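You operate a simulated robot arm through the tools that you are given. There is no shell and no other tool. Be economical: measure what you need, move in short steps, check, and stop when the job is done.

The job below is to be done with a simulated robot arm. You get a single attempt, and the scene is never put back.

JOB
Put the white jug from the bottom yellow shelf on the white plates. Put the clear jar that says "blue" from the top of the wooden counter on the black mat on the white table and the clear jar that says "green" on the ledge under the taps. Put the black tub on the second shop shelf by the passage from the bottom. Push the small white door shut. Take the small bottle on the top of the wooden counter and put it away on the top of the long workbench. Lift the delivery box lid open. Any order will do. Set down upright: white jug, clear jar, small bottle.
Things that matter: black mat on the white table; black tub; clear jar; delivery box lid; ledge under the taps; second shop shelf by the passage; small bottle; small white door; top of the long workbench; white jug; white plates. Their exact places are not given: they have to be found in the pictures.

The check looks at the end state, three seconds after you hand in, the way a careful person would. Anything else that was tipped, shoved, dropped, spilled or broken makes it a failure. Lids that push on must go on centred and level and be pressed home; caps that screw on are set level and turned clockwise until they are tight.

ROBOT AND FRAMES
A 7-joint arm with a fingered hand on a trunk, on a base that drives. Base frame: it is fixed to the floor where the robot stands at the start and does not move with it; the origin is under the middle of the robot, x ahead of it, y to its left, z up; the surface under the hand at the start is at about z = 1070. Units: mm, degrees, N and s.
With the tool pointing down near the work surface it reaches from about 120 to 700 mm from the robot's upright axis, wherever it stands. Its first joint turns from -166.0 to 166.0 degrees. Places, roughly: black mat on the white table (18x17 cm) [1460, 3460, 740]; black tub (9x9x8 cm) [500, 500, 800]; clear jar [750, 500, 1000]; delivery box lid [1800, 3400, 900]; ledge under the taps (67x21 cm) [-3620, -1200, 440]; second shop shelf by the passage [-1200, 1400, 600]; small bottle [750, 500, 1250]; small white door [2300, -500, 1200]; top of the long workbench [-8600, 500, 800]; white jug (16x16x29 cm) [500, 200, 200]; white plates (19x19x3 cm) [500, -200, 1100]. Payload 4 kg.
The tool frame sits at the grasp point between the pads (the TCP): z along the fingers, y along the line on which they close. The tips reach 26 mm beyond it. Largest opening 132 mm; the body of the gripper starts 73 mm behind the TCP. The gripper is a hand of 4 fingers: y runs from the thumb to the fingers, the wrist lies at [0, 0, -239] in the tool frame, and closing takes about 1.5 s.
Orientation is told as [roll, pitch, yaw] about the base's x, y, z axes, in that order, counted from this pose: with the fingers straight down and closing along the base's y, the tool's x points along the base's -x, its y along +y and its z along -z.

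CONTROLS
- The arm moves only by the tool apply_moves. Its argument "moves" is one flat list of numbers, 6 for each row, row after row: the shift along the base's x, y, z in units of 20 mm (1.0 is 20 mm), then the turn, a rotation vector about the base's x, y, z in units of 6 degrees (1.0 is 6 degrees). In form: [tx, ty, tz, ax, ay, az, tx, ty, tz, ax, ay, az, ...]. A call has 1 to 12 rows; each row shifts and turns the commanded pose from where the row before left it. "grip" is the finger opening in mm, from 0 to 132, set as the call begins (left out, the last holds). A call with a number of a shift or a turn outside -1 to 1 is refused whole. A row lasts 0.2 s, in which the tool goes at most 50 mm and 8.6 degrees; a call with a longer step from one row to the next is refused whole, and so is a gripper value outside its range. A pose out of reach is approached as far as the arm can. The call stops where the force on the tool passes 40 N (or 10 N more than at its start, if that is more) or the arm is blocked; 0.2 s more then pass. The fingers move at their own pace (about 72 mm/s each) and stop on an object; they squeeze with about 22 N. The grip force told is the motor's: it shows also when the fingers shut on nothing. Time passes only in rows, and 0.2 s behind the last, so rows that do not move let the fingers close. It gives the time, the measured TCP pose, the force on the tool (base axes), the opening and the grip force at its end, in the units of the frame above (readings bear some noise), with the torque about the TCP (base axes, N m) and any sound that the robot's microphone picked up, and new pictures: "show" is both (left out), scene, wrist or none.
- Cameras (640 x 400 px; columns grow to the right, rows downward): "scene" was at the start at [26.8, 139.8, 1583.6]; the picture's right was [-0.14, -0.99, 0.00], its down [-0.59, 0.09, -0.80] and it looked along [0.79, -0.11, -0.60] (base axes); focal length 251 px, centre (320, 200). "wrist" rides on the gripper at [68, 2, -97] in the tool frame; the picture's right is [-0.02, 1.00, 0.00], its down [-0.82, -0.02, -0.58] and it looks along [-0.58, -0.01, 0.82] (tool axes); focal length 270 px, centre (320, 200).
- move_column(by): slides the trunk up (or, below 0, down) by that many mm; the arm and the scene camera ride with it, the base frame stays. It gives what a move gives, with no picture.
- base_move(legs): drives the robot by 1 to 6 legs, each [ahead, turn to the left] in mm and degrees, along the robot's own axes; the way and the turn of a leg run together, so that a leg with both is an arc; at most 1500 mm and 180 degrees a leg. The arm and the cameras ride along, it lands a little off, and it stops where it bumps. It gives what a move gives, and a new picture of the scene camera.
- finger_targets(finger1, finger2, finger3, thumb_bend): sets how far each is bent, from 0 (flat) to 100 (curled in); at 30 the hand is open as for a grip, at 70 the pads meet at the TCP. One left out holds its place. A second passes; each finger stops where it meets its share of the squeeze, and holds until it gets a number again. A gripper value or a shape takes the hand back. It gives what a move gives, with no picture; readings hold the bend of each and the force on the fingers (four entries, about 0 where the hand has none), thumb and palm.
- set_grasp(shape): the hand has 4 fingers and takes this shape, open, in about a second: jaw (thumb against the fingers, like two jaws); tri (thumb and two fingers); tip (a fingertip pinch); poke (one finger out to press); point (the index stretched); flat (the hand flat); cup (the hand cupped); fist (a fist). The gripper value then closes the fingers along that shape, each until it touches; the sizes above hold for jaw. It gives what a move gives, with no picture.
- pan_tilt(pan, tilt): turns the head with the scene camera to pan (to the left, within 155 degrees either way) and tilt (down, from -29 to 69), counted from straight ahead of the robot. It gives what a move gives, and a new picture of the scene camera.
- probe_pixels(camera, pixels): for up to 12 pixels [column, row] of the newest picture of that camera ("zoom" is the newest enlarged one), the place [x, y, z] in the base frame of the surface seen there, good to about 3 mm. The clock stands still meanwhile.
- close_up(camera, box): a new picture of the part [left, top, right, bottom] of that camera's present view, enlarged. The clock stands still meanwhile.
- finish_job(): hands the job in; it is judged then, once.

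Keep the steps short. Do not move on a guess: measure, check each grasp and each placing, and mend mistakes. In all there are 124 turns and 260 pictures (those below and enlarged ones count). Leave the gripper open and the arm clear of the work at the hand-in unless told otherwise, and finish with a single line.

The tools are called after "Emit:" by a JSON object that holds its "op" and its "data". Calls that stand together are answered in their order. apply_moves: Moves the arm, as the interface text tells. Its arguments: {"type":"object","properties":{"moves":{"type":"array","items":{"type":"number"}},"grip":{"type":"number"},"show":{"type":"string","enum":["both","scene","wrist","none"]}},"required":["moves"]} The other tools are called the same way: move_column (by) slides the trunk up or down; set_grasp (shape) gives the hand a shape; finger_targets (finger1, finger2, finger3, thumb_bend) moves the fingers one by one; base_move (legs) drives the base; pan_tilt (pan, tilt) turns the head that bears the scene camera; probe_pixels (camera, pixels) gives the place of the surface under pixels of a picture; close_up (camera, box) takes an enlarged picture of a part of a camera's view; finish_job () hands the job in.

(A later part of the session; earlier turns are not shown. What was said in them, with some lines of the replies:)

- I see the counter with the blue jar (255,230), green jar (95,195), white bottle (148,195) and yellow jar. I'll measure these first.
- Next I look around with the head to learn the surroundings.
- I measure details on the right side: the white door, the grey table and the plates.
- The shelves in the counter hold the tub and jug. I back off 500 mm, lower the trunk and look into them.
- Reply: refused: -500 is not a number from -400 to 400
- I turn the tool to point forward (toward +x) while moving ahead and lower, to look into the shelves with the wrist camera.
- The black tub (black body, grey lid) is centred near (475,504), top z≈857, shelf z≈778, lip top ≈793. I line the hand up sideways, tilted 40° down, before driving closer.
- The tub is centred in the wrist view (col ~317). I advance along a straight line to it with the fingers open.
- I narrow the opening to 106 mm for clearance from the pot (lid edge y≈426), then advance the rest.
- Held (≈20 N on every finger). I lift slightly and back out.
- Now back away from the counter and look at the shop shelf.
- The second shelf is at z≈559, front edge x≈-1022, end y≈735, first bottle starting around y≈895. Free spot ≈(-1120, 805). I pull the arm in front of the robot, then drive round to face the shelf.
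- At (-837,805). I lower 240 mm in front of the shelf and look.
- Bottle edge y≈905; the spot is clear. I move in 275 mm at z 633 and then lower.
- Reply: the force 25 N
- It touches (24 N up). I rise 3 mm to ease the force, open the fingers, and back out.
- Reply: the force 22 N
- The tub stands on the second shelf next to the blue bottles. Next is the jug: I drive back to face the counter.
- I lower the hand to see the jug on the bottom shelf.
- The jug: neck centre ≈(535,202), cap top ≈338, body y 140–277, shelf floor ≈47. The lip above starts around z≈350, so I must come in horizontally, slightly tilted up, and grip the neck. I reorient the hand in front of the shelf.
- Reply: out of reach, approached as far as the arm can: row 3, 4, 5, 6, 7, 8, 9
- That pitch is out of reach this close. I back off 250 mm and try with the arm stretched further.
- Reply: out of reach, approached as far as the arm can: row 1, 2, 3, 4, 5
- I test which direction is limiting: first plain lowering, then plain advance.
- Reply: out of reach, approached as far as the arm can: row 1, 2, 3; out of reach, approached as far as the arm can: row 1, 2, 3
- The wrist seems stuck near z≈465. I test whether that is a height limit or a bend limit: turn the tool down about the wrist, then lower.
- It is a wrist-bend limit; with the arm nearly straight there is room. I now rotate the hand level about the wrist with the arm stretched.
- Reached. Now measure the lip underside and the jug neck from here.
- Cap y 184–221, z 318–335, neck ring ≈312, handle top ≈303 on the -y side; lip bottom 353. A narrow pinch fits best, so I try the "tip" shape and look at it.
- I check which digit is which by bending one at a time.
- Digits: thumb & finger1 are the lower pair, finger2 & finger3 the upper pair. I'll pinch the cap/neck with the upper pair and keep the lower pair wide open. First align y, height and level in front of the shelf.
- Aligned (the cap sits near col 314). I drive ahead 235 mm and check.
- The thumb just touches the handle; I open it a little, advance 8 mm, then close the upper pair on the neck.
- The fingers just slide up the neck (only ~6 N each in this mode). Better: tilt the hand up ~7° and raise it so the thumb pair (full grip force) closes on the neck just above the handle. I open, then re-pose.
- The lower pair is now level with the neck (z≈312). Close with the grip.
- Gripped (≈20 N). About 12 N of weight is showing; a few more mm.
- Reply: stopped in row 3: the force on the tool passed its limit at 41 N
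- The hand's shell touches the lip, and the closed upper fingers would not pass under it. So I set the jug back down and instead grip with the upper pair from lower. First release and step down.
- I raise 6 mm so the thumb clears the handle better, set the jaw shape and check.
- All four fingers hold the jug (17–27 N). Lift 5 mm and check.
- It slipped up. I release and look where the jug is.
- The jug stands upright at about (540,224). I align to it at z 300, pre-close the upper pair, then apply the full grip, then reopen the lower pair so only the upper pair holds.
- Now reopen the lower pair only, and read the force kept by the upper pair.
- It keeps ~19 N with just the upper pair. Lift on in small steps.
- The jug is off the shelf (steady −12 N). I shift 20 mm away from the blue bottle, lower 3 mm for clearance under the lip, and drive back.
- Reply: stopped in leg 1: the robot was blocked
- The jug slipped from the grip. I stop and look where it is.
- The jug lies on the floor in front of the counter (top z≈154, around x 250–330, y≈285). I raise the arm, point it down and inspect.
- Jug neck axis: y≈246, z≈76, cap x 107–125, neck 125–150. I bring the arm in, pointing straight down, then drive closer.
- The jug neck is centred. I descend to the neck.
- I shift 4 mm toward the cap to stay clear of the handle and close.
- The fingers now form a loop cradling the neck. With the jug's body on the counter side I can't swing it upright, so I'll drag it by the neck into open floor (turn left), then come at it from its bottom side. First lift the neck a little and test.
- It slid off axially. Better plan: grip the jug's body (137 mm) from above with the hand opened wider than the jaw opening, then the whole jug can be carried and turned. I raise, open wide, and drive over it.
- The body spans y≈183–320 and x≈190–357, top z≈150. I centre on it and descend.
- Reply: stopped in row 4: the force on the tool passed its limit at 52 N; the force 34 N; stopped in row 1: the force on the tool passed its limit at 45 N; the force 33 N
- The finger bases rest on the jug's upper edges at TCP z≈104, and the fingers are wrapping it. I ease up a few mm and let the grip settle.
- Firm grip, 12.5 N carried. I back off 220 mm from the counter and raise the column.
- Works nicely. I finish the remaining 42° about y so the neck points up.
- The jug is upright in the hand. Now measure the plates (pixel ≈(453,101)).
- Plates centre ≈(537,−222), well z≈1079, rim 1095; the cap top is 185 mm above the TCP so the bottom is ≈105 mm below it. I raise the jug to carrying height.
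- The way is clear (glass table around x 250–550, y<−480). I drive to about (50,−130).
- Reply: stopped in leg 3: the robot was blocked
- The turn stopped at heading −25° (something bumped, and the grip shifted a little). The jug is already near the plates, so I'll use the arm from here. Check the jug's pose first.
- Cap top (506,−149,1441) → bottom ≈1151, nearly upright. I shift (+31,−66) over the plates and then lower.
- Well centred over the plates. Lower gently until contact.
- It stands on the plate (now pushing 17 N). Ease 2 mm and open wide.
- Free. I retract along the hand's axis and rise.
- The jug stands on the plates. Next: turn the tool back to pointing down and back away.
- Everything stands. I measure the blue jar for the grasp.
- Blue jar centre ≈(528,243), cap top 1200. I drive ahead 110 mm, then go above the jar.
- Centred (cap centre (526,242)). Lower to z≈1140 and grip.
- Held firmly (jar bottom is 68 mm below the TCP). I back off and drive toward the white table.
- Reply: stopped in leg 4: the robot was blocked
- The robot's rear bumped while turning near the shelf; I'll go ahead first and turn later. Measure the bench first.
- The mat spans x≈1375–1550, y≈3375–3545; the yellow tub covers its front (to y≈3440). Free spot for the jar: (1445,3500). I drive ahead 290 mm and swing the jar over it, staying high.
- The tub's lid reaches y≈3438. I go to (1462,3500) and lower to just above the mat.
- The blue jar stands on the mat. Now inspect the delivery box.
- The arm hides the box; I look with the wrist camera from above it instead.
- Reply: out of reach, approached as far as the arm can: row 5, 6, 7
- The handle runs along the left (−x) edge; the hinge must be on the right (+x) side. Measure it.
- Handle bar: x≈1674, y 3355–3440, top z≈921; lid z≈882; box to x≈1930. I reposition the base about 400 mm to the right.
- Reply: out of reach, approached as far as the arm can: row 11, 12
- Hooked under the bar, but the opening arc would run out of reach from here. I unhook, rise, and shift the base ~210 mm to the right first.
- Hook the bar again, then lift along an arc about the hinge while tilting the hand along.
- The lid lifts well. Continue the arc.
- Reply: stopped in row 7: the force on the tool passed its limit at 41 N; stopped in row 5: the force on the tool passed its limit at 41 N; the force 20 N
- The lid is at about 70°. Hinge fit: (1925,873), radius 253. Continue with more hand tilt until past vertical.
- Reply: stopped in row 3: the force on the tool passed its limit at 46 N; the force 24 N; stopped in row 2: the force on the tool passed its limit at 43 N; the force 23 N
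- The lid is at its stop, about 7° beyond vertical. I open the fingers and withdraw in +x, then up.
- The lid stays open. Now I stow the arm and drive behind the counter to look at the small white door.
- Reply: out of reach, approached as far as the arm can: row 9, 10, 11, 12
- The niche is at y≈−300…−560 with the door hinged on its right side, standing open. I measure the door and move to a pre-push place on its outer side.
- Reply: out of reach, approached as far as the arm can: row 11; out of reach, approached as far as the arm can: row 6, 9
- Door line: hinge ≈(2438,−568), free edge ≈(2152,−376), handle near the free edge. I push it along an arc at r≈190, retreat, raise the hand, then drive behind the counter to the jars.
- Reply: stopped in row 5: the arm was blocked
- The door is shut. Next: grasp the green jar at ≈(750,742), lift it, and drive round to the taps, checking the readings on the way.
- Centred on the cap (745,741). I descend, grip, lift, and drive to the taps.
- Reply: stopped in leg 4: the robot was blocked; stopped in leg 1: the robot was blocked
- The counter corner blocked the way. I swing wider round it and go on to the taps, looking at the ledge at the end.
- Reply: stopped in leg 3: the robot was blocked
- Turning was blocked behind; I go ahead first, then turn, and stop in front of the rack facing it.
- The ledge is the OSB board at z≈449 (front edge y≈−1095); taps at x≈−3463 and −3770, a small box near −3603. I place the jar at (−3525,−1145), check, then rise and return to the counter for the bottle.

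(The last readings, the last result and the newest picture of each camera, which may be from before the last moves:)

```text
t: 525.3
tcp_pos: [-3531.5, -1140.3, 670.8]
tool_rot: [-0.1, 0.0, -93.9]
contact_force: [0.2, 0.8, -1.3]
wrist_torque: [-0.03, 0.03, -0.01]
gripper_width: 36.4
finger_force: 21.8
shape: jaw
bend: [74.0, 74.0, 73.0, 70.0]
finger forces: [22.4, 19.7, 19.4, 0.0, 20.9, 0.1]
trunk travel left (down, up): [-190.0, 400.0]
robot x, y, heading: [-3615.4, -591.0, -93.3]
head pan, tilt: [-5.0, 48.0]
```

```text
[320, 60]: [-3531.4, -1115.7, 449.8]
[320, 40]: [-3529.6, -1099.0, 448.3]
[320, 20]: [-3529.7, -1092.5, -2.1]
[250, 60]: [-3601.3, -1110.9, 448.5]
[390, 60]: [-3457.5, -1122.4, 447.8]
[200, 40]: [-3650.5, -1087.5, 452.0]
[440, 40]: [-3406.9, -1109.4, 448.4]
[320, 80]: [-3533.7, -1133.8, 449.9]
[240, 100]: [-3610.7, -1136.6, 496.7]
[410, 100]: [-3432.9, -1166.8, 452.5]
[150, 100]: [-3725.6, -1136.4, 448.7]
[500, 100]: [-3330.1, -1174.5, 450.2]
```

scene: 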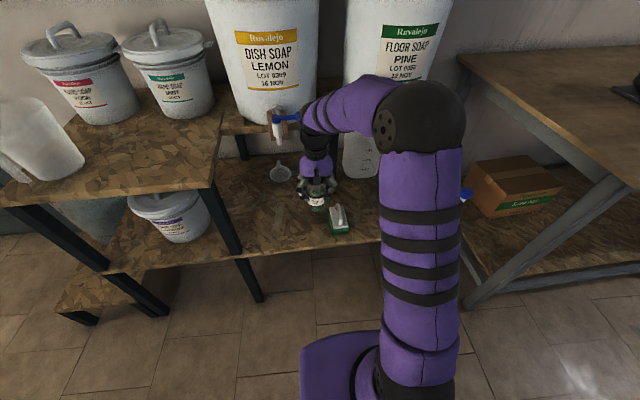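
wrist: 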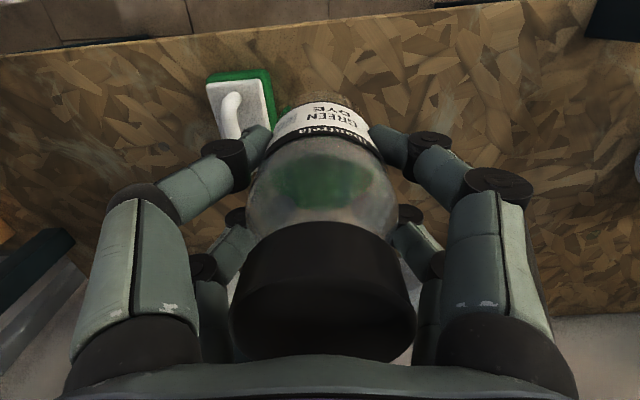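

The brush on the ledge is close on one side; I shift 34 mm away from it, set the jar down, release, rise, and return to the counter for the bottle.

Emit:
{"op": "apply_moves", "data": {"moves": [0.85, -0.25, 0, 0, 0, 0, 0.85, -0.25, 0, 0, 0, 0, 0, 0, -1, 0, 0, 0, 0, 0, -1, 0, 0, 0, 0, 0, -1, 0, 0, 0, 0, 0, -1, 0, 0, 0, 0, 0, -1, 0, 0, 0, 0, 0, -1, 0, 0, 0, 0, 0, -0.9, 0, 0, 0, 0, 0, -0.35, 0, 0, 0, 0, 0, -0.2, 0, 0, 0, 0, 0, -0.15, 0, 0, 0], "show": "none"}}

Emit:
{"op": "apply_moves", "data": {"moves": [0, 0, 0, 0, 0, 0, 0, 0, 0, 0, 0, 0, 0, 0, 0, 0, 0, 0, 0, 0, 0, 0, 0, 0, 0, 0, 0, 0, 0, 0], "grip": 84, "show": "wrist"}}

Emit:
{"op": "apply_moves", "data": {"moves": [0, 0, 0.5, 0, 0, 0, 0, 0, 1, 0, 0, 0, 0, 0, 1, 0, 0, 0, 0, 0, 1, 0, 0, 0, 0, 0, 1, 0, 0, 0, 0, 0, 1, 0, 0, 0, 0, 0, 1, 0, 0, 0, 0, 0, 1, 0, 0, 0, 0, 0, 1, 0, 0, 0, 0, 0, 1, 0, 0, 0, 0, 0, 1, 0, 0, 0, 0, 0, 1, 0, 0, 0], "show": "both"}}

Emit:
{"op": "move_column", "data": {"by": 400}}

Emit:
{"op": "apply_moves", "data": {"moves": [0, 0, 1, 0, 0, 0, 0, 0, 1, 0, 0, 0, 0, 0, 1, 0, 0, 0, 0, 0, 1, 0, 0, 0, 0, 0, 1, 0, 0, 0, 0, 0, 1, 0, 0, 0, 0, 0, 1, 0, 0, 0, 0, 0, 1, 0, 0, 0, 0, 0, 1, 0, 0, 0, 0, 0, 1, 0, 0, 0], "grip": 115, "show": "none"}}

Emit:
{"op": "base_move", "data": {"legs": [[-250, 0], [0, 78.5], [1500, 0], [0, 14.5], [1450, 0], [0, 58]]}}

Emit:
{"op": "base_move", "data": {"legs": [[1400, 0], [0, -58]]}}

Emit:
{"op": "pan_tilt", "data": {"pan": 0, "tilt": 35}}

Emit:
{"op": "close_up", "data": {"camera": "wrist", "box": [0, 0, 640, 400]}}

```text
t: 527.9
tcp_pos: [-3496.1, -1149.2, 519.5]
tool_rot: [-0.1, 0.0, -93.8]
contact_force: [0.1, 0.2, 0.6]
wrist_torque: [0.02, 0.02, 0.03]
gripper_width: 36.4
finger_force: 22.6
shape: jaw
bend: [74.0, 74.0, 73.0, 70.0]
finger forces: [23.0, 20.6, 19.7, 0.0, 21.3, 0.1]
trunk travel left (down, up): [-190.0, 400.0]
robot x, y, heading: [-3613.6, -589.4, -93.1]
head pan, tilt: [-5.0, 48.0]
```

```text
t: 529.1
tcp_pos: [-3497.2, -1149.5, 519.6]
tool_rot: [-0.1, 0.0, -93.8]
contact_force: [-0.1, -0.1, -0.5]
wrist_torque: [0.05, -0.02, 0.05]
gripper_width: 83.7
finger_force: 0.1
shape: jaw
bend: [71.0, 71.0, 71.0, 71.0]
finger forces: [0.0, 0.1, 0.1, 0.1, 0.0, 0.1]
trunk travel left (down, up): [-190.0, 400.0]
robot x, y, heading: [-3613.3, -586.7, -93.1]
head pan, tilt: [-5.0, 48.0]
```

wrist: 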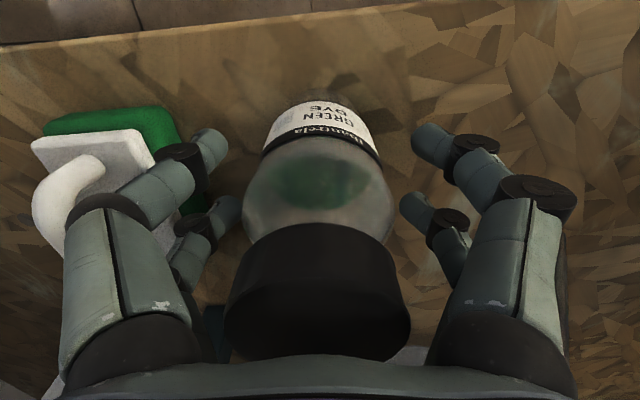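

```text
t: 531.7
tcp_pos: [-3496.0, -1151.2, 751.1]
tool_rot: [0.0, 0.1, -93.8]
contact_force: [-0.6, 0.1, 0.1]
wrist_torque: [0.02, -0.02, 0.0]
gripper_width: 83.5
finger_force: 0.1
shape: jaw
bend: [71.0, 71.0, 71.0, 71.0]
finger forces: [0.0, 0.0, 0.1, 0.0, 0.0, 0.1]
trunk travel left (down, up): [-190.0, 400.0]
robot x, y, heading: [-3611.2, -592.8, -93.0]
head pan, tilt: [-5.0, 48.0]
```

scene: 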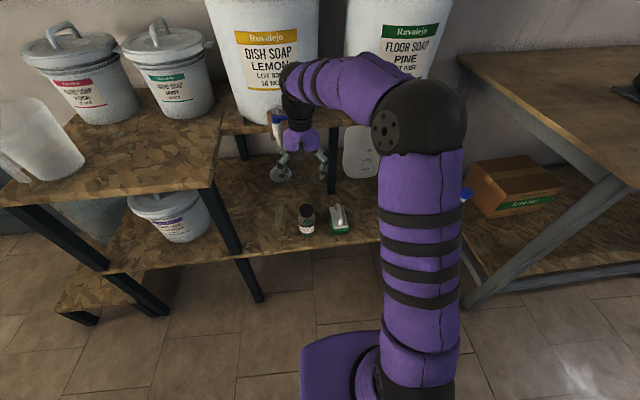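
wrist: 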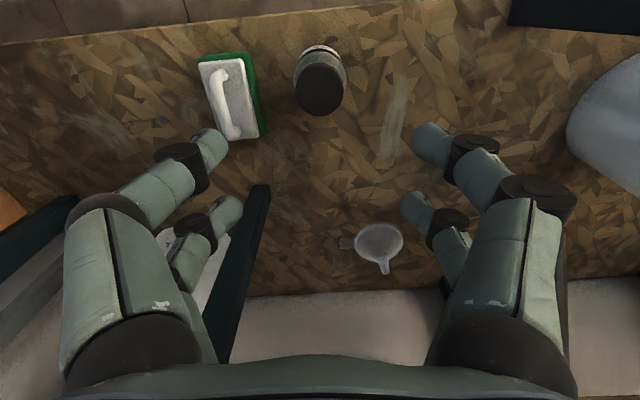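

```text
t: 535.5
tcp_pos: [-3496.7, -1152.0, 1150.8]
tool_rot: [-0.2, 0.1, -93.8]
contact_force: [0.3, 0.0, -0.2]
wrist_torque: [-0.02, 0.03, 0.0]
gripper_width: 83.8
finger_force: 0.0
shape: jaw
bend: [71.0, 71.0, 71.0, 71.0]
finger forces: [0.1, 0.0, 0.0, 0.1, 0.0, 0.1]
trunk travel left (down, up): [-590.0, 0.0]
robot x, y, heading: [-3614.9, -587.2, -93.2]
head pan, tilt: [-5.0, 48.0]
```

```text
t: 537.7
tcp_pos: [-3497.7, -1151.6, 1351.6]
tool_rot: [-0.1, 0.0, -93.7]
contact_force: [-0.9, -0.1, 0.7]
wrist_torque: [-0.03, 0.0, 0.02]
gripper_width: 114.9
finger_force: 0.1
shape: jaw
bend: [52.0, 52.0, 52.0, 36.0]
finger forces: [0.0, 0.0, 0.1, 0.0, 0.0, 0.1]
trunk travel left (down, up): [-590.0, 0.0]
robot x, y, heading: [-3613.9, -590.0, -93.3]
head pan, tilt: [-5.0, 48.0]
```

```text
t: 560.9
tcp_pos: [-547.3, -147.8, 1352.8]
tool_rot: [-0.1, 0.1, 58.2]
contact_force: [0.3, 0.2, 0.6]
wrist_torque: [0.0, 0.0, -0.02]
gripper_width: 114.6
finger_force: 0.1
shape: jaw
bend: [52.0, 52.0, 52.0, 36.0]
finger forces: [0.0, 0.0, 0.1, 0.1, 0.0, 0.0]
trunk travel left (down, up): [-590.0, 0.0]
robot x, y, heading: [-711.4, -696.0, 59.0]
head pan, tilt: [-5.0, 48.0]
```

scene: 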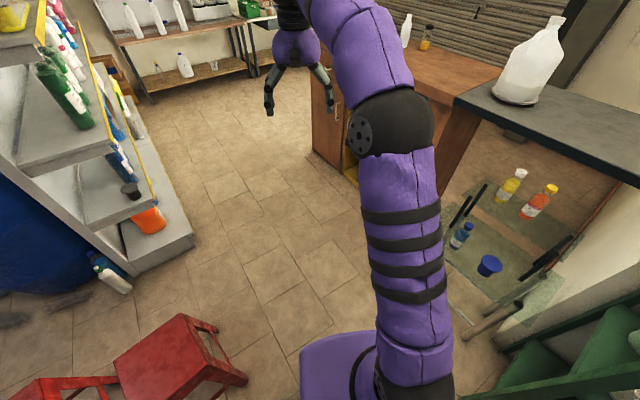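

```text
t: 570.8
tcp_pos: [580.3, 643.3, 1351.5]
tool_rot: [-0.2, 0.0, -1.5]
contact_force: [0.3, 0.6, 1.0]
wrist_torque: [-0.02, -0.01, -0.02]
gripper_width: 114.8
finger_force: 0.1
shape: jaw
bend: [52.0, 52.0, 52.0, 36.0]
finger forces: [0.0, 0.0, 0.0, 0.1, 0.0, 0.1]
trunk travel left (down, up): [-590.0, 0.0]
robot x, y, heading: [25.4, 510.2, -1.0]
head pan, tilt: [-5.0, 48.0]
```

scene: 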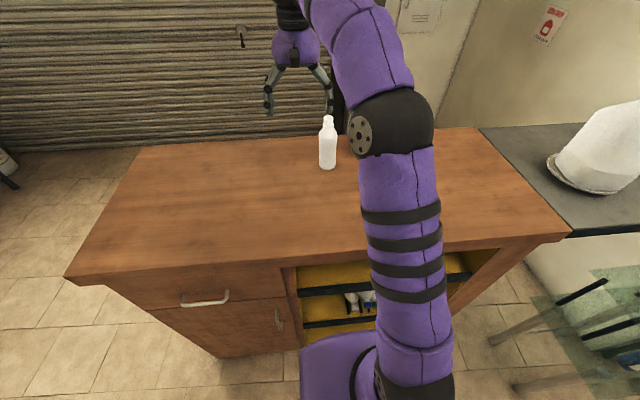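

```text
t: 571.5
tcp_pos: [580.3, 643.0, 1350.5]
tool_rot: [-0.1, 0.1, -1.6]
contact_force: [0.0, 0.9, 0.0]
wrist_torque: [0.0, 0.0, 0.02]
gripper_width: 115.0
finger_force: 0.0
shape: jaw
bend: [52.0, 52.0, 52.0, 36.0]
finger forces: [0.0, 0.1, 0.1, 0.0, 0.1, 0.0]
trunk travel left (down, up): [-590.0, 0.0]
robot x, y, heading: [25.1, 509.7, -0.6]
head pan, tilt: [0.0, 35.0]
```

scene: 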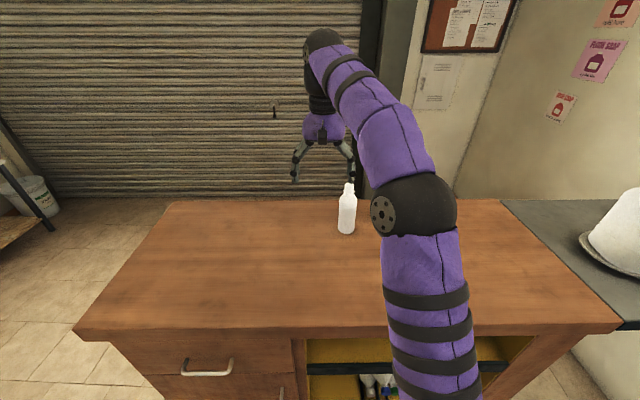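

```text
1.00 times, centred on (320, 200) of wrist (not enlarged: the box is as wide or as high as the picture)
5 turns are left
```

zoom: 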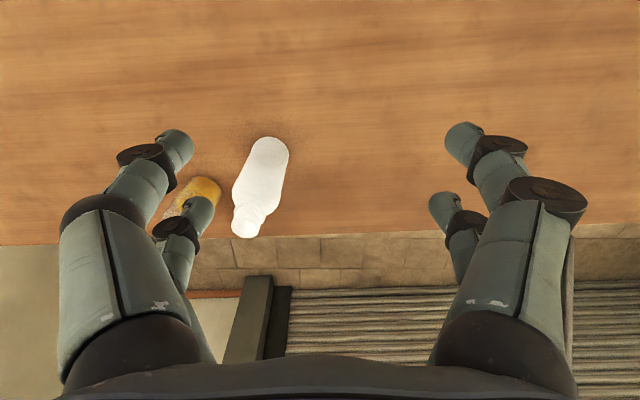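

5 turns left. I grasp the bottle at ≈(686,566), lift it, and drive all the way to the long workbench, then look.

Emit:
{"op": "base_move", "data": {"legs": [[40, 0]]}}

Emit:
{"op": "apply_moves", "data": {"moves": [0.66, -0.77, 0, 0, 0, 0, 0.66, -0.77, 0, 0, 0, 0, 0.66, -0.77, 0, 0, 0, 0, 0.66, -0.77, 0, 0, 0, 0, 0.66, -0.77, 0, 0, 0, 0], "grip": 100, "show": "wrist"}}

Emit:
{"op": "probe_pixels", "data": {"camera": "wrist", "pixels": [[320, 140], [300, 140], [340, 140], [320, 160], [320, 120], [320, 100], [290, 110], [350, 110], [280, 130], [360, 130], [320, 180], [310, 150]]}}

```text
t: 572.4
tcp_pos: [621.4, 643.1, 1350.4]
tool_rot: [-0.1, 0.1, -1.6]
contact_force: [0.0, 0.5, 0.3]
wrist_torque: [-0.01, 0.0, 0.0]
gripper_width: 114.8
finger_force: 0.0
shape: jaw
bend: [52.0, 52.0, 52.0, 36.0]
finger forces: [0.0, 0.0, 0.1, 0.1, 0.0, 0.0]
trunk travel left (down, up): [-590.0, 0.0]
robot x, y, heading: [62.8, 503.7, -1.0]
head pan, tilt: [0.0, 35.0]
```

scene: 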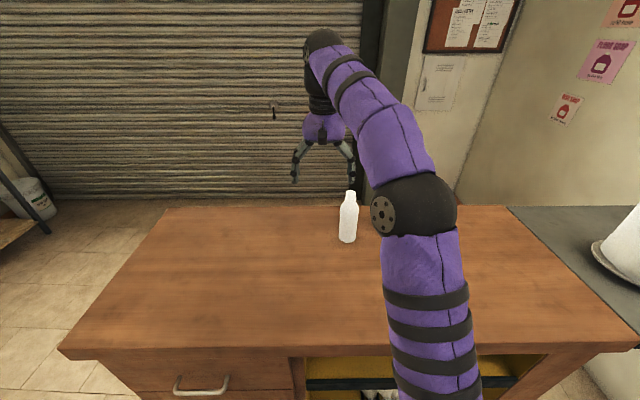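

```text
t: 573.6
tcp_pos: [665.7, 579.8, 1343.2]
tool_rot: [-0.1, -0.2, -1.6]
contact_force: [-0.2, 0.3, -0.5]
wrist_torque: [-0.02, 0.01, 0.02]
gripper_width: 100.4
finger_force: 0.1
shape: jaw
bend: [63.0, 63.0, 63.0, 50.0]
finger forces: [0.0, 0.0, 0.0, 0.1, 0.0, 0.0]
out of reach, approached as far as the arm can: row 3, 4, 5
trunk travel left (down, up): [-590.0, 0.0]
robot x, y, heading: [63.1, 506.5, -0.7]
head pan, tilt: [0.0, 35.0]
```

wrist: 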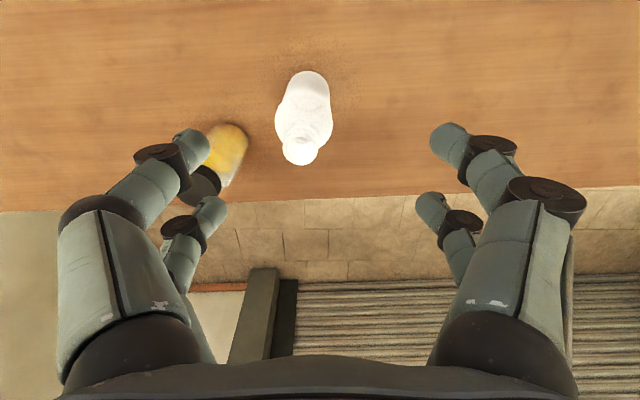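

```text
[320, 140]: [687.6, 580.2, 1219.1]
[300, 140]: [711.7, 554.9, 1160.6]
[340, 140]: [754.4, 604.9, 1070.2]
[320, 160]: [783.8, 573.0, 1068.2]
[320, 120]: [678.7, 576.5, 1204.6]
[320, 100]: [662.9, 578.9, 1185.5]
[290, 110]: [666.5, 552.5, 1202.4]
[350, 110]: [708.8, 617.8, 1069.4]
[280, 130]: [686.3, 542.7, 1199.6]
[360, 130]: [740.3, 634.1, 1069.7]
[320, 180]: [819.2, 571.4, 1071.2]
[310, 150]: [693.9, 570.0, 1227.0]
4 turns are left
```

Bottle centre ≈(688,563). I align while descending, grip, lift (pulling back), then drive to the long workbench and look.

Emit:
{"op": "apply_moves", "data": {"moves": [0.3, -0.22, -0.8, 0, 0, 0, 0.3, -0.22, -0.8, 0, 0, 0, 0.3, -0.22, -0.8, 0, 0, 0, 0.12, -0.1, -1, 0, 0, 0, 0.1, -0.08, -1, 0, 0, 0, 0, 0, -1, 0, 0, 0, 0, 0, -1, 0, 0, 0, 0, 0, -1, 0, 0, 0, 0, 0, -0.75, 0, 0, 0], "show": "wrist"}}

Emit:
{"op": "apply_moves", "data": {"moves": [0, 0, 0, 0, 0, 0, 0, 0, 0, 0, 0, 0, 0, 0, 0, 0, 0, 0, 0, 0, 0, 0, 0, 0, 0, 0, 0, 0, 0, 0, 0, 0, 0, 0, 0, 0, 0, 0, 0, 0, 0, 0, 0, 0, 0, 0, 0, 0], "grip": 20, "show": "wrist"}}

Emit:
{"op": "apply_moves", "data": {"moves": [0, 0, 0.5, 0, 0, 0, 0, 0, 0.8, 0, 0, 0, -0.4, 0, 1, 0, 0, 0, -0.4, 0, 1, 0, 0, 0, -0.5, 0, 1, 0, 0, 0, -0.5, 0, 1, 0, 0, 0, -0.5, 0, 1, 0, 0, 0, -0.5, 0, 1, 0, 0, 0], "show": "wrist"}}

Emit:
{"op": "base_move", "data": {"legs": [[-450, 0], [0, -103.4], [1253, 0], [0, -75.9], [1500, 0], [500, 0]]}}

Emit:
{"op": "base_move", "data": {"legs": [[0, -7.8], [1500, 0], [1500, 0], [1500, 0], [300, 0], [0, 7.8]]}}

Emit:
{"op": "pan_tilt", "data": {"pan": 10, "tilt": 32}}

Emit:
{"op": "probe_pixels", "data": {"camera": "scene", "pixels": [[200, 160], [260, 160], [320, 160], [200, 190], [260, 190], [320, 190], [200, 220], [260, 220], [320, 220], [230, 250], [290, 250], [260, 280]]}}

Emit:
{"op": "close_up", "data": {"camera": "wrist", "box": [0, 0, 640, 400]}}

```text
t: 575.6
tcp_pos: [688.2, 562.3, 1180.1]
tool_rot: [-0.1, 0.0, -1.6]
contact_force: [0.8, 0.0, 1.1]
wrist_torque: [-0.01, 0.01, 0.02]
gripper_width: 100.3
finger_force: 0.0
shape: jaw
bend: [63.0, 63.0, 63.0, 50.0]
finger forces: [0.0, 0.0, 0.0, 0.1, 0.1, 0.1]
trunk travel left (down, up): [-590.0, 0.0]
robot x, y, heading: [65.9, 507.6, -0.6]
head pan, tilt: [0.0, 35.0]
```

wrist: 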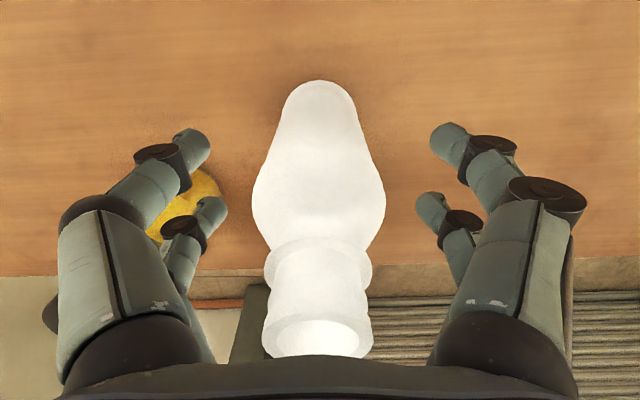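

```text
t: 577.4
tcp_pos: [686.9, 562.4, 1179.6]
tool_rot: [-0.1, -0.1, -1.6]
contact_force: [0.3, -0.3, -0.3]
wrist_torque: [0.02, 0.0, -0.03]
gripper_width: 37.0
finger_force: 21.8
shape: jaw
bend: [74.0, 74.0, 74.0, 70.0]
finger forces: [20.7, 21.2, 18.8, 0.0, 19.6, 0.0]
trunk travel left (down, up): [-590.0, 0.0]
robot x, y, heading: [67.6, 507.2, -0.8]
head pan, tilt: [0.0, 35.0]
```

wrist: 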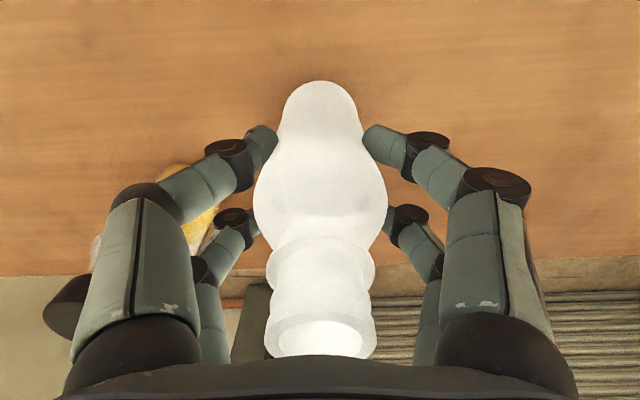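

```text
t: 579.2
tcp_pos: [631.7, 563.9, 1326.8]
tool_rot: [-0.1, 0.1, -1.6]
contact_force: [-0.1, 0.1, 0.3]
wrist_torque: [0.0, -0.02, 0.02]
gripper_width: 37.1
finger_force: 21.7
shape: jaw
bend: [74.0, 74.0, 74.0, 70.0]
finger forces: [21.8, 22.2, 19.7, 0.0, 20.5, 0.0]
trunk travel left (down, up): [-590.0, 0.0]
robot x, y, heading: [66.4, 505.0, -0.7]
head pan, tilt: [0.0, 35.0]
```

wrist: 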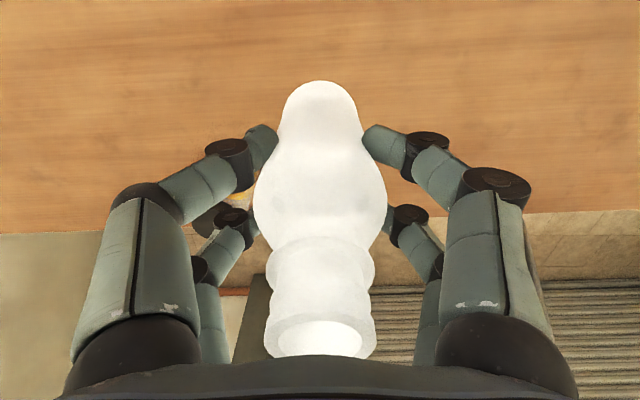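

```text
t: 605.9
tcp_pos: [-3239.5, -869.4, 1325.4]
tool_rot: [-0.2, 0.2, -178.1]
contact_force: [0.5, -0.2, -0.3]
wrist_torque: [-0.01, 0.0, 0.01]
gripper_width: 36.4
finger_force: 21.6
shape: jaw
bend: [74.0, 74.0, 74.0, 70.0]
finger forces: [21.2, 21.4, 19.4, 0.1, 19.4, 0.1]
trunk travel left (down, up): [-590.0, 0.0]
robot x, y, heading: [-2677.7, -779.9, -177.4]
head pan, tilt: [0.0, 35.0]
```

scene: 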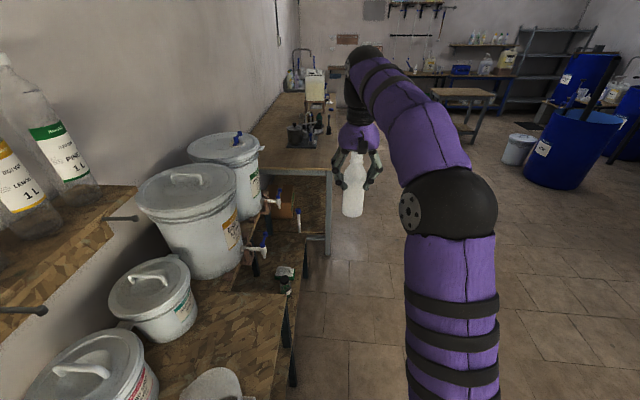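

```text
t: 615.1
tcp_pos: [-4727.4, -682.1, 1325.6]
tool_rot: [-0.1, 0.0, 175.4]
contact_force: [-0.6, -0.2, -0.4]
wrist_torque: [0.01, -0.02, 0.02]
gripper_width: 36.3
finger_force: 21.9
shape: jaw
bend: [74.0, 74.0, 74.0, 70.0]
finger forces: [21.5, 22.1, 20.0, 0.1, 20.1, 0.1]
trunk travel left (down, up): [-590.0, 0.0]
robot x, y, heading: [-4157.2, -648.4, 178.2]
head pan, tilt: [0.0, 35.0]
stopped in leg 3: the robot was blocked; the commanded pose is now the measured one
```

scene: 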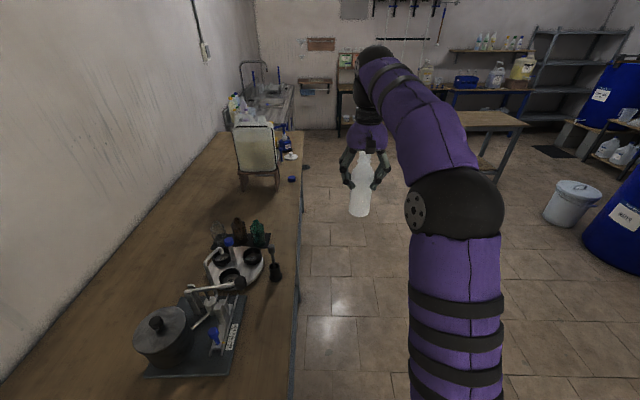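

```text
t: 615.8
tcp_pos: [-4727.6, -681.7, 1324.9]
tool_rot: [0.0, 0.0, 175.4]
contact_force: [-0.1, -0.5, 0.0]
wrist_torque: [0.01, -0.02, -0.03]
gripper_width: 36.3
finger_force: 21.3
shape: jaw
bend: [74.0, 74.0, 74.0, 70.0]
finger forces: [21.6, 22.1, 20.1, 0.1, 20.2, 0.0]
trunk travel left (down, up): [-590.0, 0.0]
robot x, y, heading: [-4156.8, -650.5, 178.3]
head pan, tilt: [10.0, 32.0]
```

scene: 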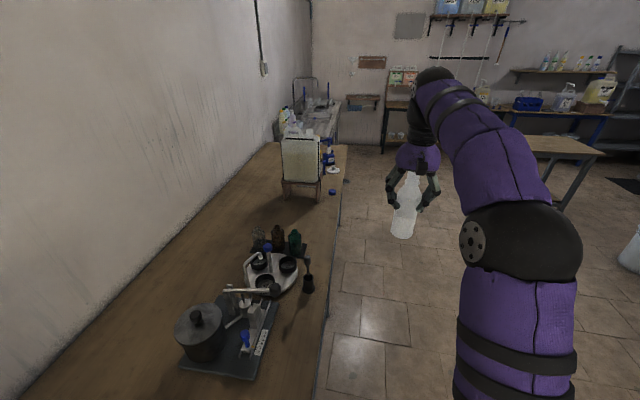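

```text
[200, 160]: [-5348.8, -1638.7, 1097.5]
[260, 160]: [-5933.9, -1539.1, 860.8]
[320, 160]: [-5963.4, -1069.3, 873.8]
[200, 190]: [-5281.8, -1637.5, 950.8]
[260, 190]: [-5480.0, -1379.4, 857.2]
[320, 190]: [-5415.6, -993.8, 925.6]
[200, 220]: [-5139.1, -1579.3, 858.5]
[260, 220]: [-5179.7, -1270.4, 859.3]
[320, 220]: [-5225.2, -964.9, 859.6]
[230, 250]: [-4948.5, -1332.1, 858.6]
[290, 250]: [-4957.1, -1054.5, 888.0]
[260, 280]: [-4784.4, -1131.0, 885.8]
```

```text
1.00 times, centred on (320, 200) of wrist (not enlarged: the box is as wide or as high as the picture)
3 turns are left
```

zoom: 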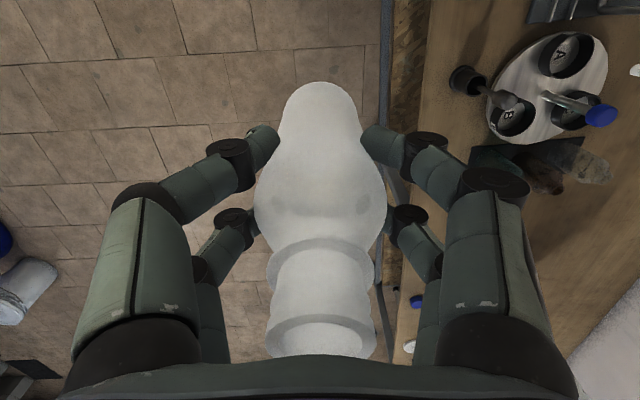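

Blocked by the side bench; the far long workbench is at x≈−8600 (its left end y≈−200). I back off, steer clear to about (−7730,320) and look at the top.

Emit:
{"op": "base_move", "data": {"legs": [[-150, 0], [0, -12.9], [1400, 0], [1400, 0], [1050, 0], [0, 14.7]]}}

Emit:
{"op": "pan_tilt", "data": {"pan": 5, "tilt": 40}}

Emit:
{"op": "probe_pixels", "data": {"camera": "scene", "pixels": [[240, 180], [300, 180], [340, 180], [240, 210], [300, 210], [340, 210], [240, 240], [300, 240], [340, 240], [240, 270], [300, 270], [340, 270]]}}

Emit:
{"op": "close_up", "data": {"camera": "wrist", "box": [0, 0, 640, 400]}}

Emit:
{"op": "probe_pixels", "data": {"camera": "zoom", "pixels": [[320, 20], [320, 60], [200, 60], [440, 60], [200, 110], [440, 110], [150, 30], [490, 30], [230, 300], [420, 300], [100, 80], [560, 80]]}}

```text
t: 637.1
tcp_pos: [-8296.6, 278.7, 1326.6]
tool_rot: [-0.2, 0.0, 176.9]
contact_force: [-0.3, 0.4, -0.2]
wrist_torque: [-0.01, 0.02, -0.02]
gripper_width: 36.4
finger_force: 22.0
shape: jaw
bend: [74.0, 74.0, 74.0, 70.0]
finger forces: [21.4, 22.0, 20.0, 0.1, 19.9, 0.0]
trunk travel left (down, up): [-590.0, 0.0]
robot x, y, heading: [-7726.3, 323.1, 180.0]
head pan, tilt: [10.0, 32.0]
```

scene: 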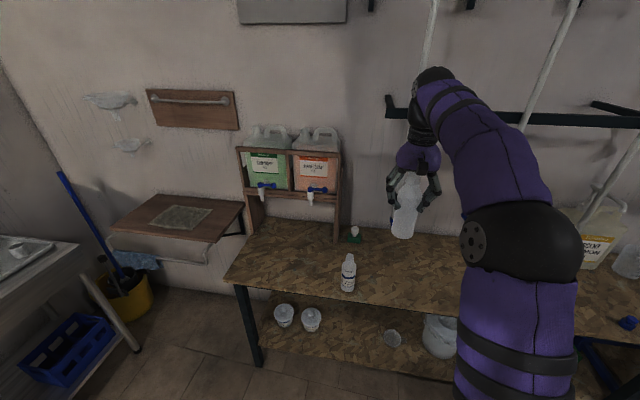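

```text
t: 637.8
tcp_pos: [-8296.4, 279.2, 1326.7]
tool_rot: [-0.1, 0.0, 176.9]
contact_force: [-1.0, -0.3, -0.1]
wrist_torque: [0.01, -0.02, 0.01]
gripper_width: 36.5
finger_force: 22.2
shape: jaw
bend: [74.0, 74.0, 74.0, 70.0]
finger forces: [21.4, 21.8, 20.0, 0.1, 19.9, 0.1]
trunk travel left (down, up): [-590.0, 0.0]
robot x, y, heading: [-7725.8, 321.8, 179.8]
head pan, tilt: [5.0, 40.0]
```

scene: 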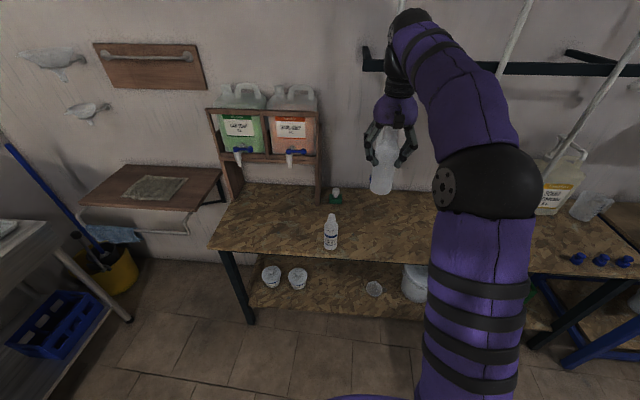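

```text
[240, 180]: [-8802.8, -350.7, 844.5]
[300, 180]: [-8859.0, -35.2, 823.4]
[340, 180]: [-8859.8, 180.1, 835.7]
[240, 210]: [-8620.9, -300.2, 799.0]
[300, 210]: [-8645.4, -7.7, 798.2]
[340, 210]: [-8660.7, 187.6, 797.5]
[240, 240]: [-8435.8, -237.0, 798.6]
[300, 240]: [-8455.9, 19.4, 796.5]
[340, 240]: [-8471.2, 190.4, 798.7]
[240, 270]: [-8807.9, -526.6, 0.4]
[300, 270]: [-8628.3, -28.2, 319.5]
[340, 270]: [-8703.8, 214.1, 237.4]
```

```text
1.00 times, centred on (320, 200) of wrist (not enlarged: the box is as wide or as high as the picture)
```

zoom: 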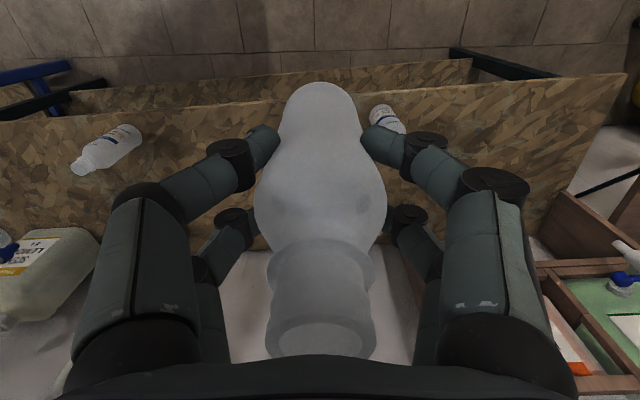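

```text
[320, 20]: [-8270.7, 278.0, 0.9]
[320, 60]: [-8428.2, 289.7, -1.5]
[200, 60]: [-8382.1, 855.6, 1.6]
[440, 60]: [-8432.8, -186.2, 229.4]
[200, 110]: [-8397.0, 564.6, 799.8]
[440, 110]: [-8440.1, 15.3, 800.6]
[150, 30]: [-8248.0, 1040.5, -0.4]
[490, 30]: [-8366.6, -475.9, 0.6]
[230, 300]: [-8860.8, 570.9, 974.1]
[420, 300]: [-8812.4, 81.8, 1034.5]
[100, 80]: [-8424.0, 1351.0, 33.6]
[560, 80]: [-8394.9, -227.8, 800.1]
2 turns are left
```

The top is at z≈799 with its front edge at x≈−8390; the spot around (−8560,335) is free. I drive ahead 200 mm, place the bottle upright there, release, rise and back away.

Emit:
{"op": "base_move", "data": {"legs": [[200, 0]]}}

Emit:
{"op": "apply_moves", "data": {"moves": [-0.8, 0.7, 0, 0, 0, 0, -0.8, 0.7, 0, 0, 0, 0, -0.8, 0.7, -0.5, 0, 0, 0, -0.8, 0.7, -0.5, 0, 0, 0], "show": "none"}}

Emit:
{"op": "move_column", "data": {"by": -300}}

Emit:
{"op": "apply_moves", "data": {"moves": [0, 0, -1, 0, 0, 0, 0, 0, -1, 0, 0, 0, 0, 0, -1, 0, 0, 0, 0, 0, -1, 0, 0, 0, 0, 0, -0.5, 0, 0, 0, 0, 0, -0.2, 0, 0, 0, 0, 0, -0.1, 0, 0, 0, 0, 0, -0.1, 0, 0, 0, 0, 0, 0, 0, 0, 0], "show": "none"}}

Emit:
{"op": "apply_moves", "data": {"moves": [0, 0, 0, 0, 0, 0, 0, 0, 0, 0, 0, 0, 0, 0, 0, 0, 0, 0, 0, 0, 0, 0, 0, 0, 0, 0, 0, 0, 0, 0, 0, 0, 0, 0, 0, 0], "grip": 92, "show": "wrist"}}

Emit:
{"op": "apply_moves", "data": {"moves": [0, 0, 0.4, 0, 0, 0, 0, 0, 1, 0, 0, 0, 0, 0, 1, 0, 0, 0, 0, 0, 1, 0, 0, 0, 0, 0, 1, 0, 0, 0, 0, 0, 1, 0, 0, 0, 0, 0, 1, 0, 0, 0, 0.3, 0, 1, 0, 0, 0, 0.5, 0, 1, 0, 0, 0, 0.5, 0, 1, 0, 0, 0, 0.5, 0, 1, 0, 0, 0], "show": "wrist"}}

Emit:
{"op": "base_move", "data": {"legs": [[-300, 0]]}}

```text
t: 639.4
tcp_pos: [-8492.3, 281.8, 1324.8]
tool_rot: [0.0, 0.1, 176.8]
contact_force: [0.0, -0.7, -0.3]
wrist_torque: [-0.01, 0.0, 0.0]
gripper_width: 36.2
finger_force: 21.4
shape: jaw
bend: [74.0, 74.0, 74.0, 70.0]
finger forces: [21.5, 21.9, 20.1, 0.1, 20.0, 0.0]
trunk travel left (down, up): [-590.0, 0.0]
robot x, y, heading: [-7924.0, 319.9, 179.5]
head pan, tilt: [5.0, 40.0]
```

scene: 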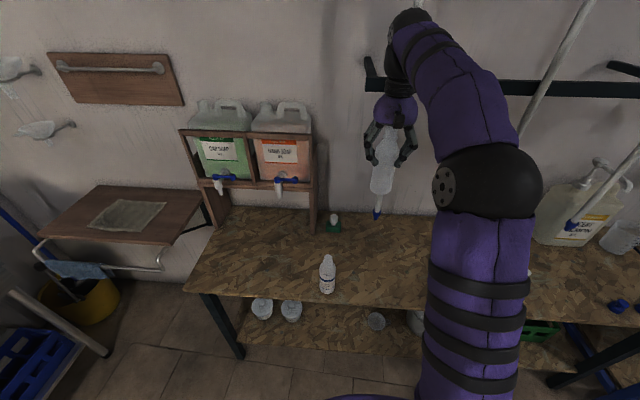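

```text
t: 640.4
tcp_pos: [-8524.6, 326.2, 1327.7]
tool_rot: [0.7, -0.4, 178.2]
contact_force: [72.4, -23.5, -1.0]
wrist_torque: [2.06, 6.4, 2.77]
gripper_width: 35.9
finger_force: 21.9
shape: jaw
bend: [74.0, 74.0, 74.0, 70.0]
finger forces: [22.7, 25.7, 21.2, 0.0, 20.9, 70.8]
trunk travel left (down, up): [-590.0, 0.0]
robot x, y, heading: [-7921.1, 325.3, 179.7]
head pan, tilt: [5.0, 40.0]
stopped in row 4: the force on the tool passed its limit at 114 N (the readings are from after the stop); the commanded pose is now the measured one
```

```text
t: 641.5
tcp_pos: [-8525.2, 335.6, 1251.3]
tool_rot: [0.4, -0.6, 177.5]
contact_force: [57.5, 10.4, 10.7]
wrist_torque: [-1.5, 4.48, 1.74]
gripper_width: 36.1
finger_force: 22.2
shape: jaw
bend: [74.0, 74.0, 74.0, 70.0]
finger forces: [23.0, 46.9, 21.4, 0.0, 21.2, 37.8]
trunk travel left (down, up): [-510.0, 80.0]
robot x, y, heading: [-7918.5, 320.4, 179.6]
head pan, tilt: [5.0, 40.0]
stopped: the force on the tool passed its limit at 87 N (the readings are from after the stop); the commanded pose is now the measured one
```

```text
t: 642.3
tcp_pos: [-8525.2, 337.1, 1207.9]
tool_rot: [0.3, -0.6, 177.7]
contact_force: [49.0, 8.0, 11.1]
wrist_torque: [-1.39, 3.7, 1.38]
gripper_width: 36.0
finger_force: 21.8
shape: jaw
bend: [74.0, 74.0, 74.0, 70.0]
finger forces: [23.1, 44.1, 21.2, 0.1, 21.3, 30.2]
trunk travel left (down, up): [-510.0, 80.0]
robot x, y, heading: [-7920.5, 323.6, 179.6]
head pan, tilt: [5.0, 40.0]
stopped in row 3: the force on the tool passed its limit at 72 N (the readings are from after the stop); the commanded pose is now the measured one
```

```text
t: 643.0
tcp_pos: [-8524.2, 338.5, 1206.1]
tool_rot: [0.1, 0.1, 177.5]
contact_force: [40.7, 8.2, 4.5]
wrist_torque: [-0.81, 3.23, 1.22]
gripper_width: 91.5
finger_force: 0.1
shape: jaw
bend: [68.0, 68.0, 68.0, 58.0]
finger forces: [0.1, 20.3, 0.0, 0.0, 0.1, 20.3]
trunk travel left (down, up): [-510.0, 80.0]
robot x, y, heading: [-7915.8, 323.5, 179.7]
head pan, tilt: [5.0, 40.0]
stopped in row 3: the force on the tool passed its limit at 61 N (the readings are from after the stop); the commanded pose is now the measured one
```

wrist: 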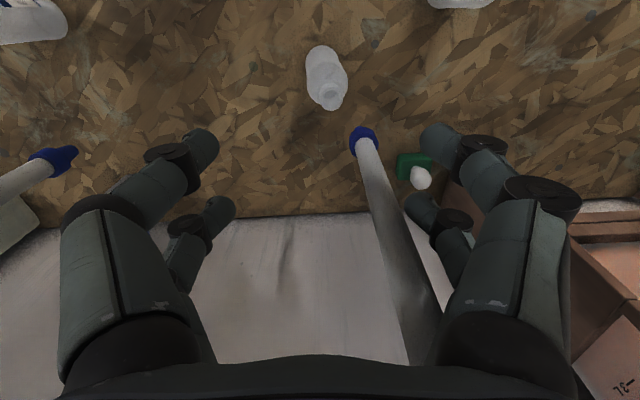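

```text
t: 643.4
tcp_pos: [-8523.7, 338.6, 1206.5]
tool_rot: [0.0, 0.9, 177.5]
contact_force: [33.0, 5.9, -2.9]
wrist_torque: [-0.46, 2.53, 1.0]
gripper_width: 92.0
finger_force: 0.1
shape: jaw
bend: [68.0, 68.0, 68.0, 58.0]
finger forces: [0.0, 14.3, 0.0, 0.1, 0.0, 19.0]
trunk travel left (down, up): [-510.0, 80.0]
robot x, y, heading: [-7914.0, 324.7, 179.2]
head pan, tilt: [5.0, 40.0]
stopped in row 1: the force on the tool passed its limit at 56 N (the readings are from after the stop); the commanded pose is now the measured one
```

wrist: 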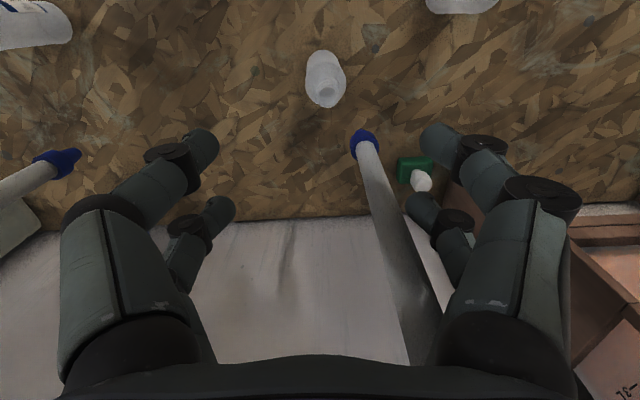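

```text
t: 645.4
tcp_pos: [-8234.7, 334.4, 1204.0]
tool_rot: [0.0, 0.8, 177.6]
contact_force: [0.0, -0.6, 0.2]
wrist_torque: [0.0, 0.03, 0.01]
gripper_width: 91.5
finger_force: 0.0
shape: jaw
bend: [68.0, 68.0, 68.0, 58.0]
finger forces: [0.0, 0.1, 0.1, 0.0, 0.0, 0.0]
trunk travel left (down, up): [-510.0, 80.0]
robot x, y, heading: [-7625.1, 322.5, 179.6]
head pan, tilt: [5.0, 40.0]
1 turns are left
```

scene: 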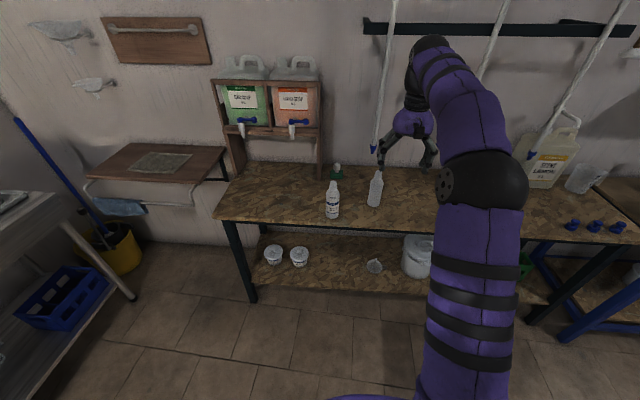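

In the last picture the bottle stands upright on the workbench. It dropped about 0.3 m because the hand caught on a hanging tool. The gripper is open and the arm is clear, so I hand in now.

Emit:
{"op": "finish_job", "data": {}}

```text
The job is handed in.
```

I handed the job in with every item where it was asked for, but the bottle, the jug and several bumps did not go cleanly. The bottle fell about 0.3 m onto the long workbench when the hand caught on a tool hanging there, and it stands upright in the last picture. The jug fell to the floor on the way to the plates and now stands upright on them. The robot or hand also bumped a few other things, including a stool, and I did not check afterwards that they had not shifted.
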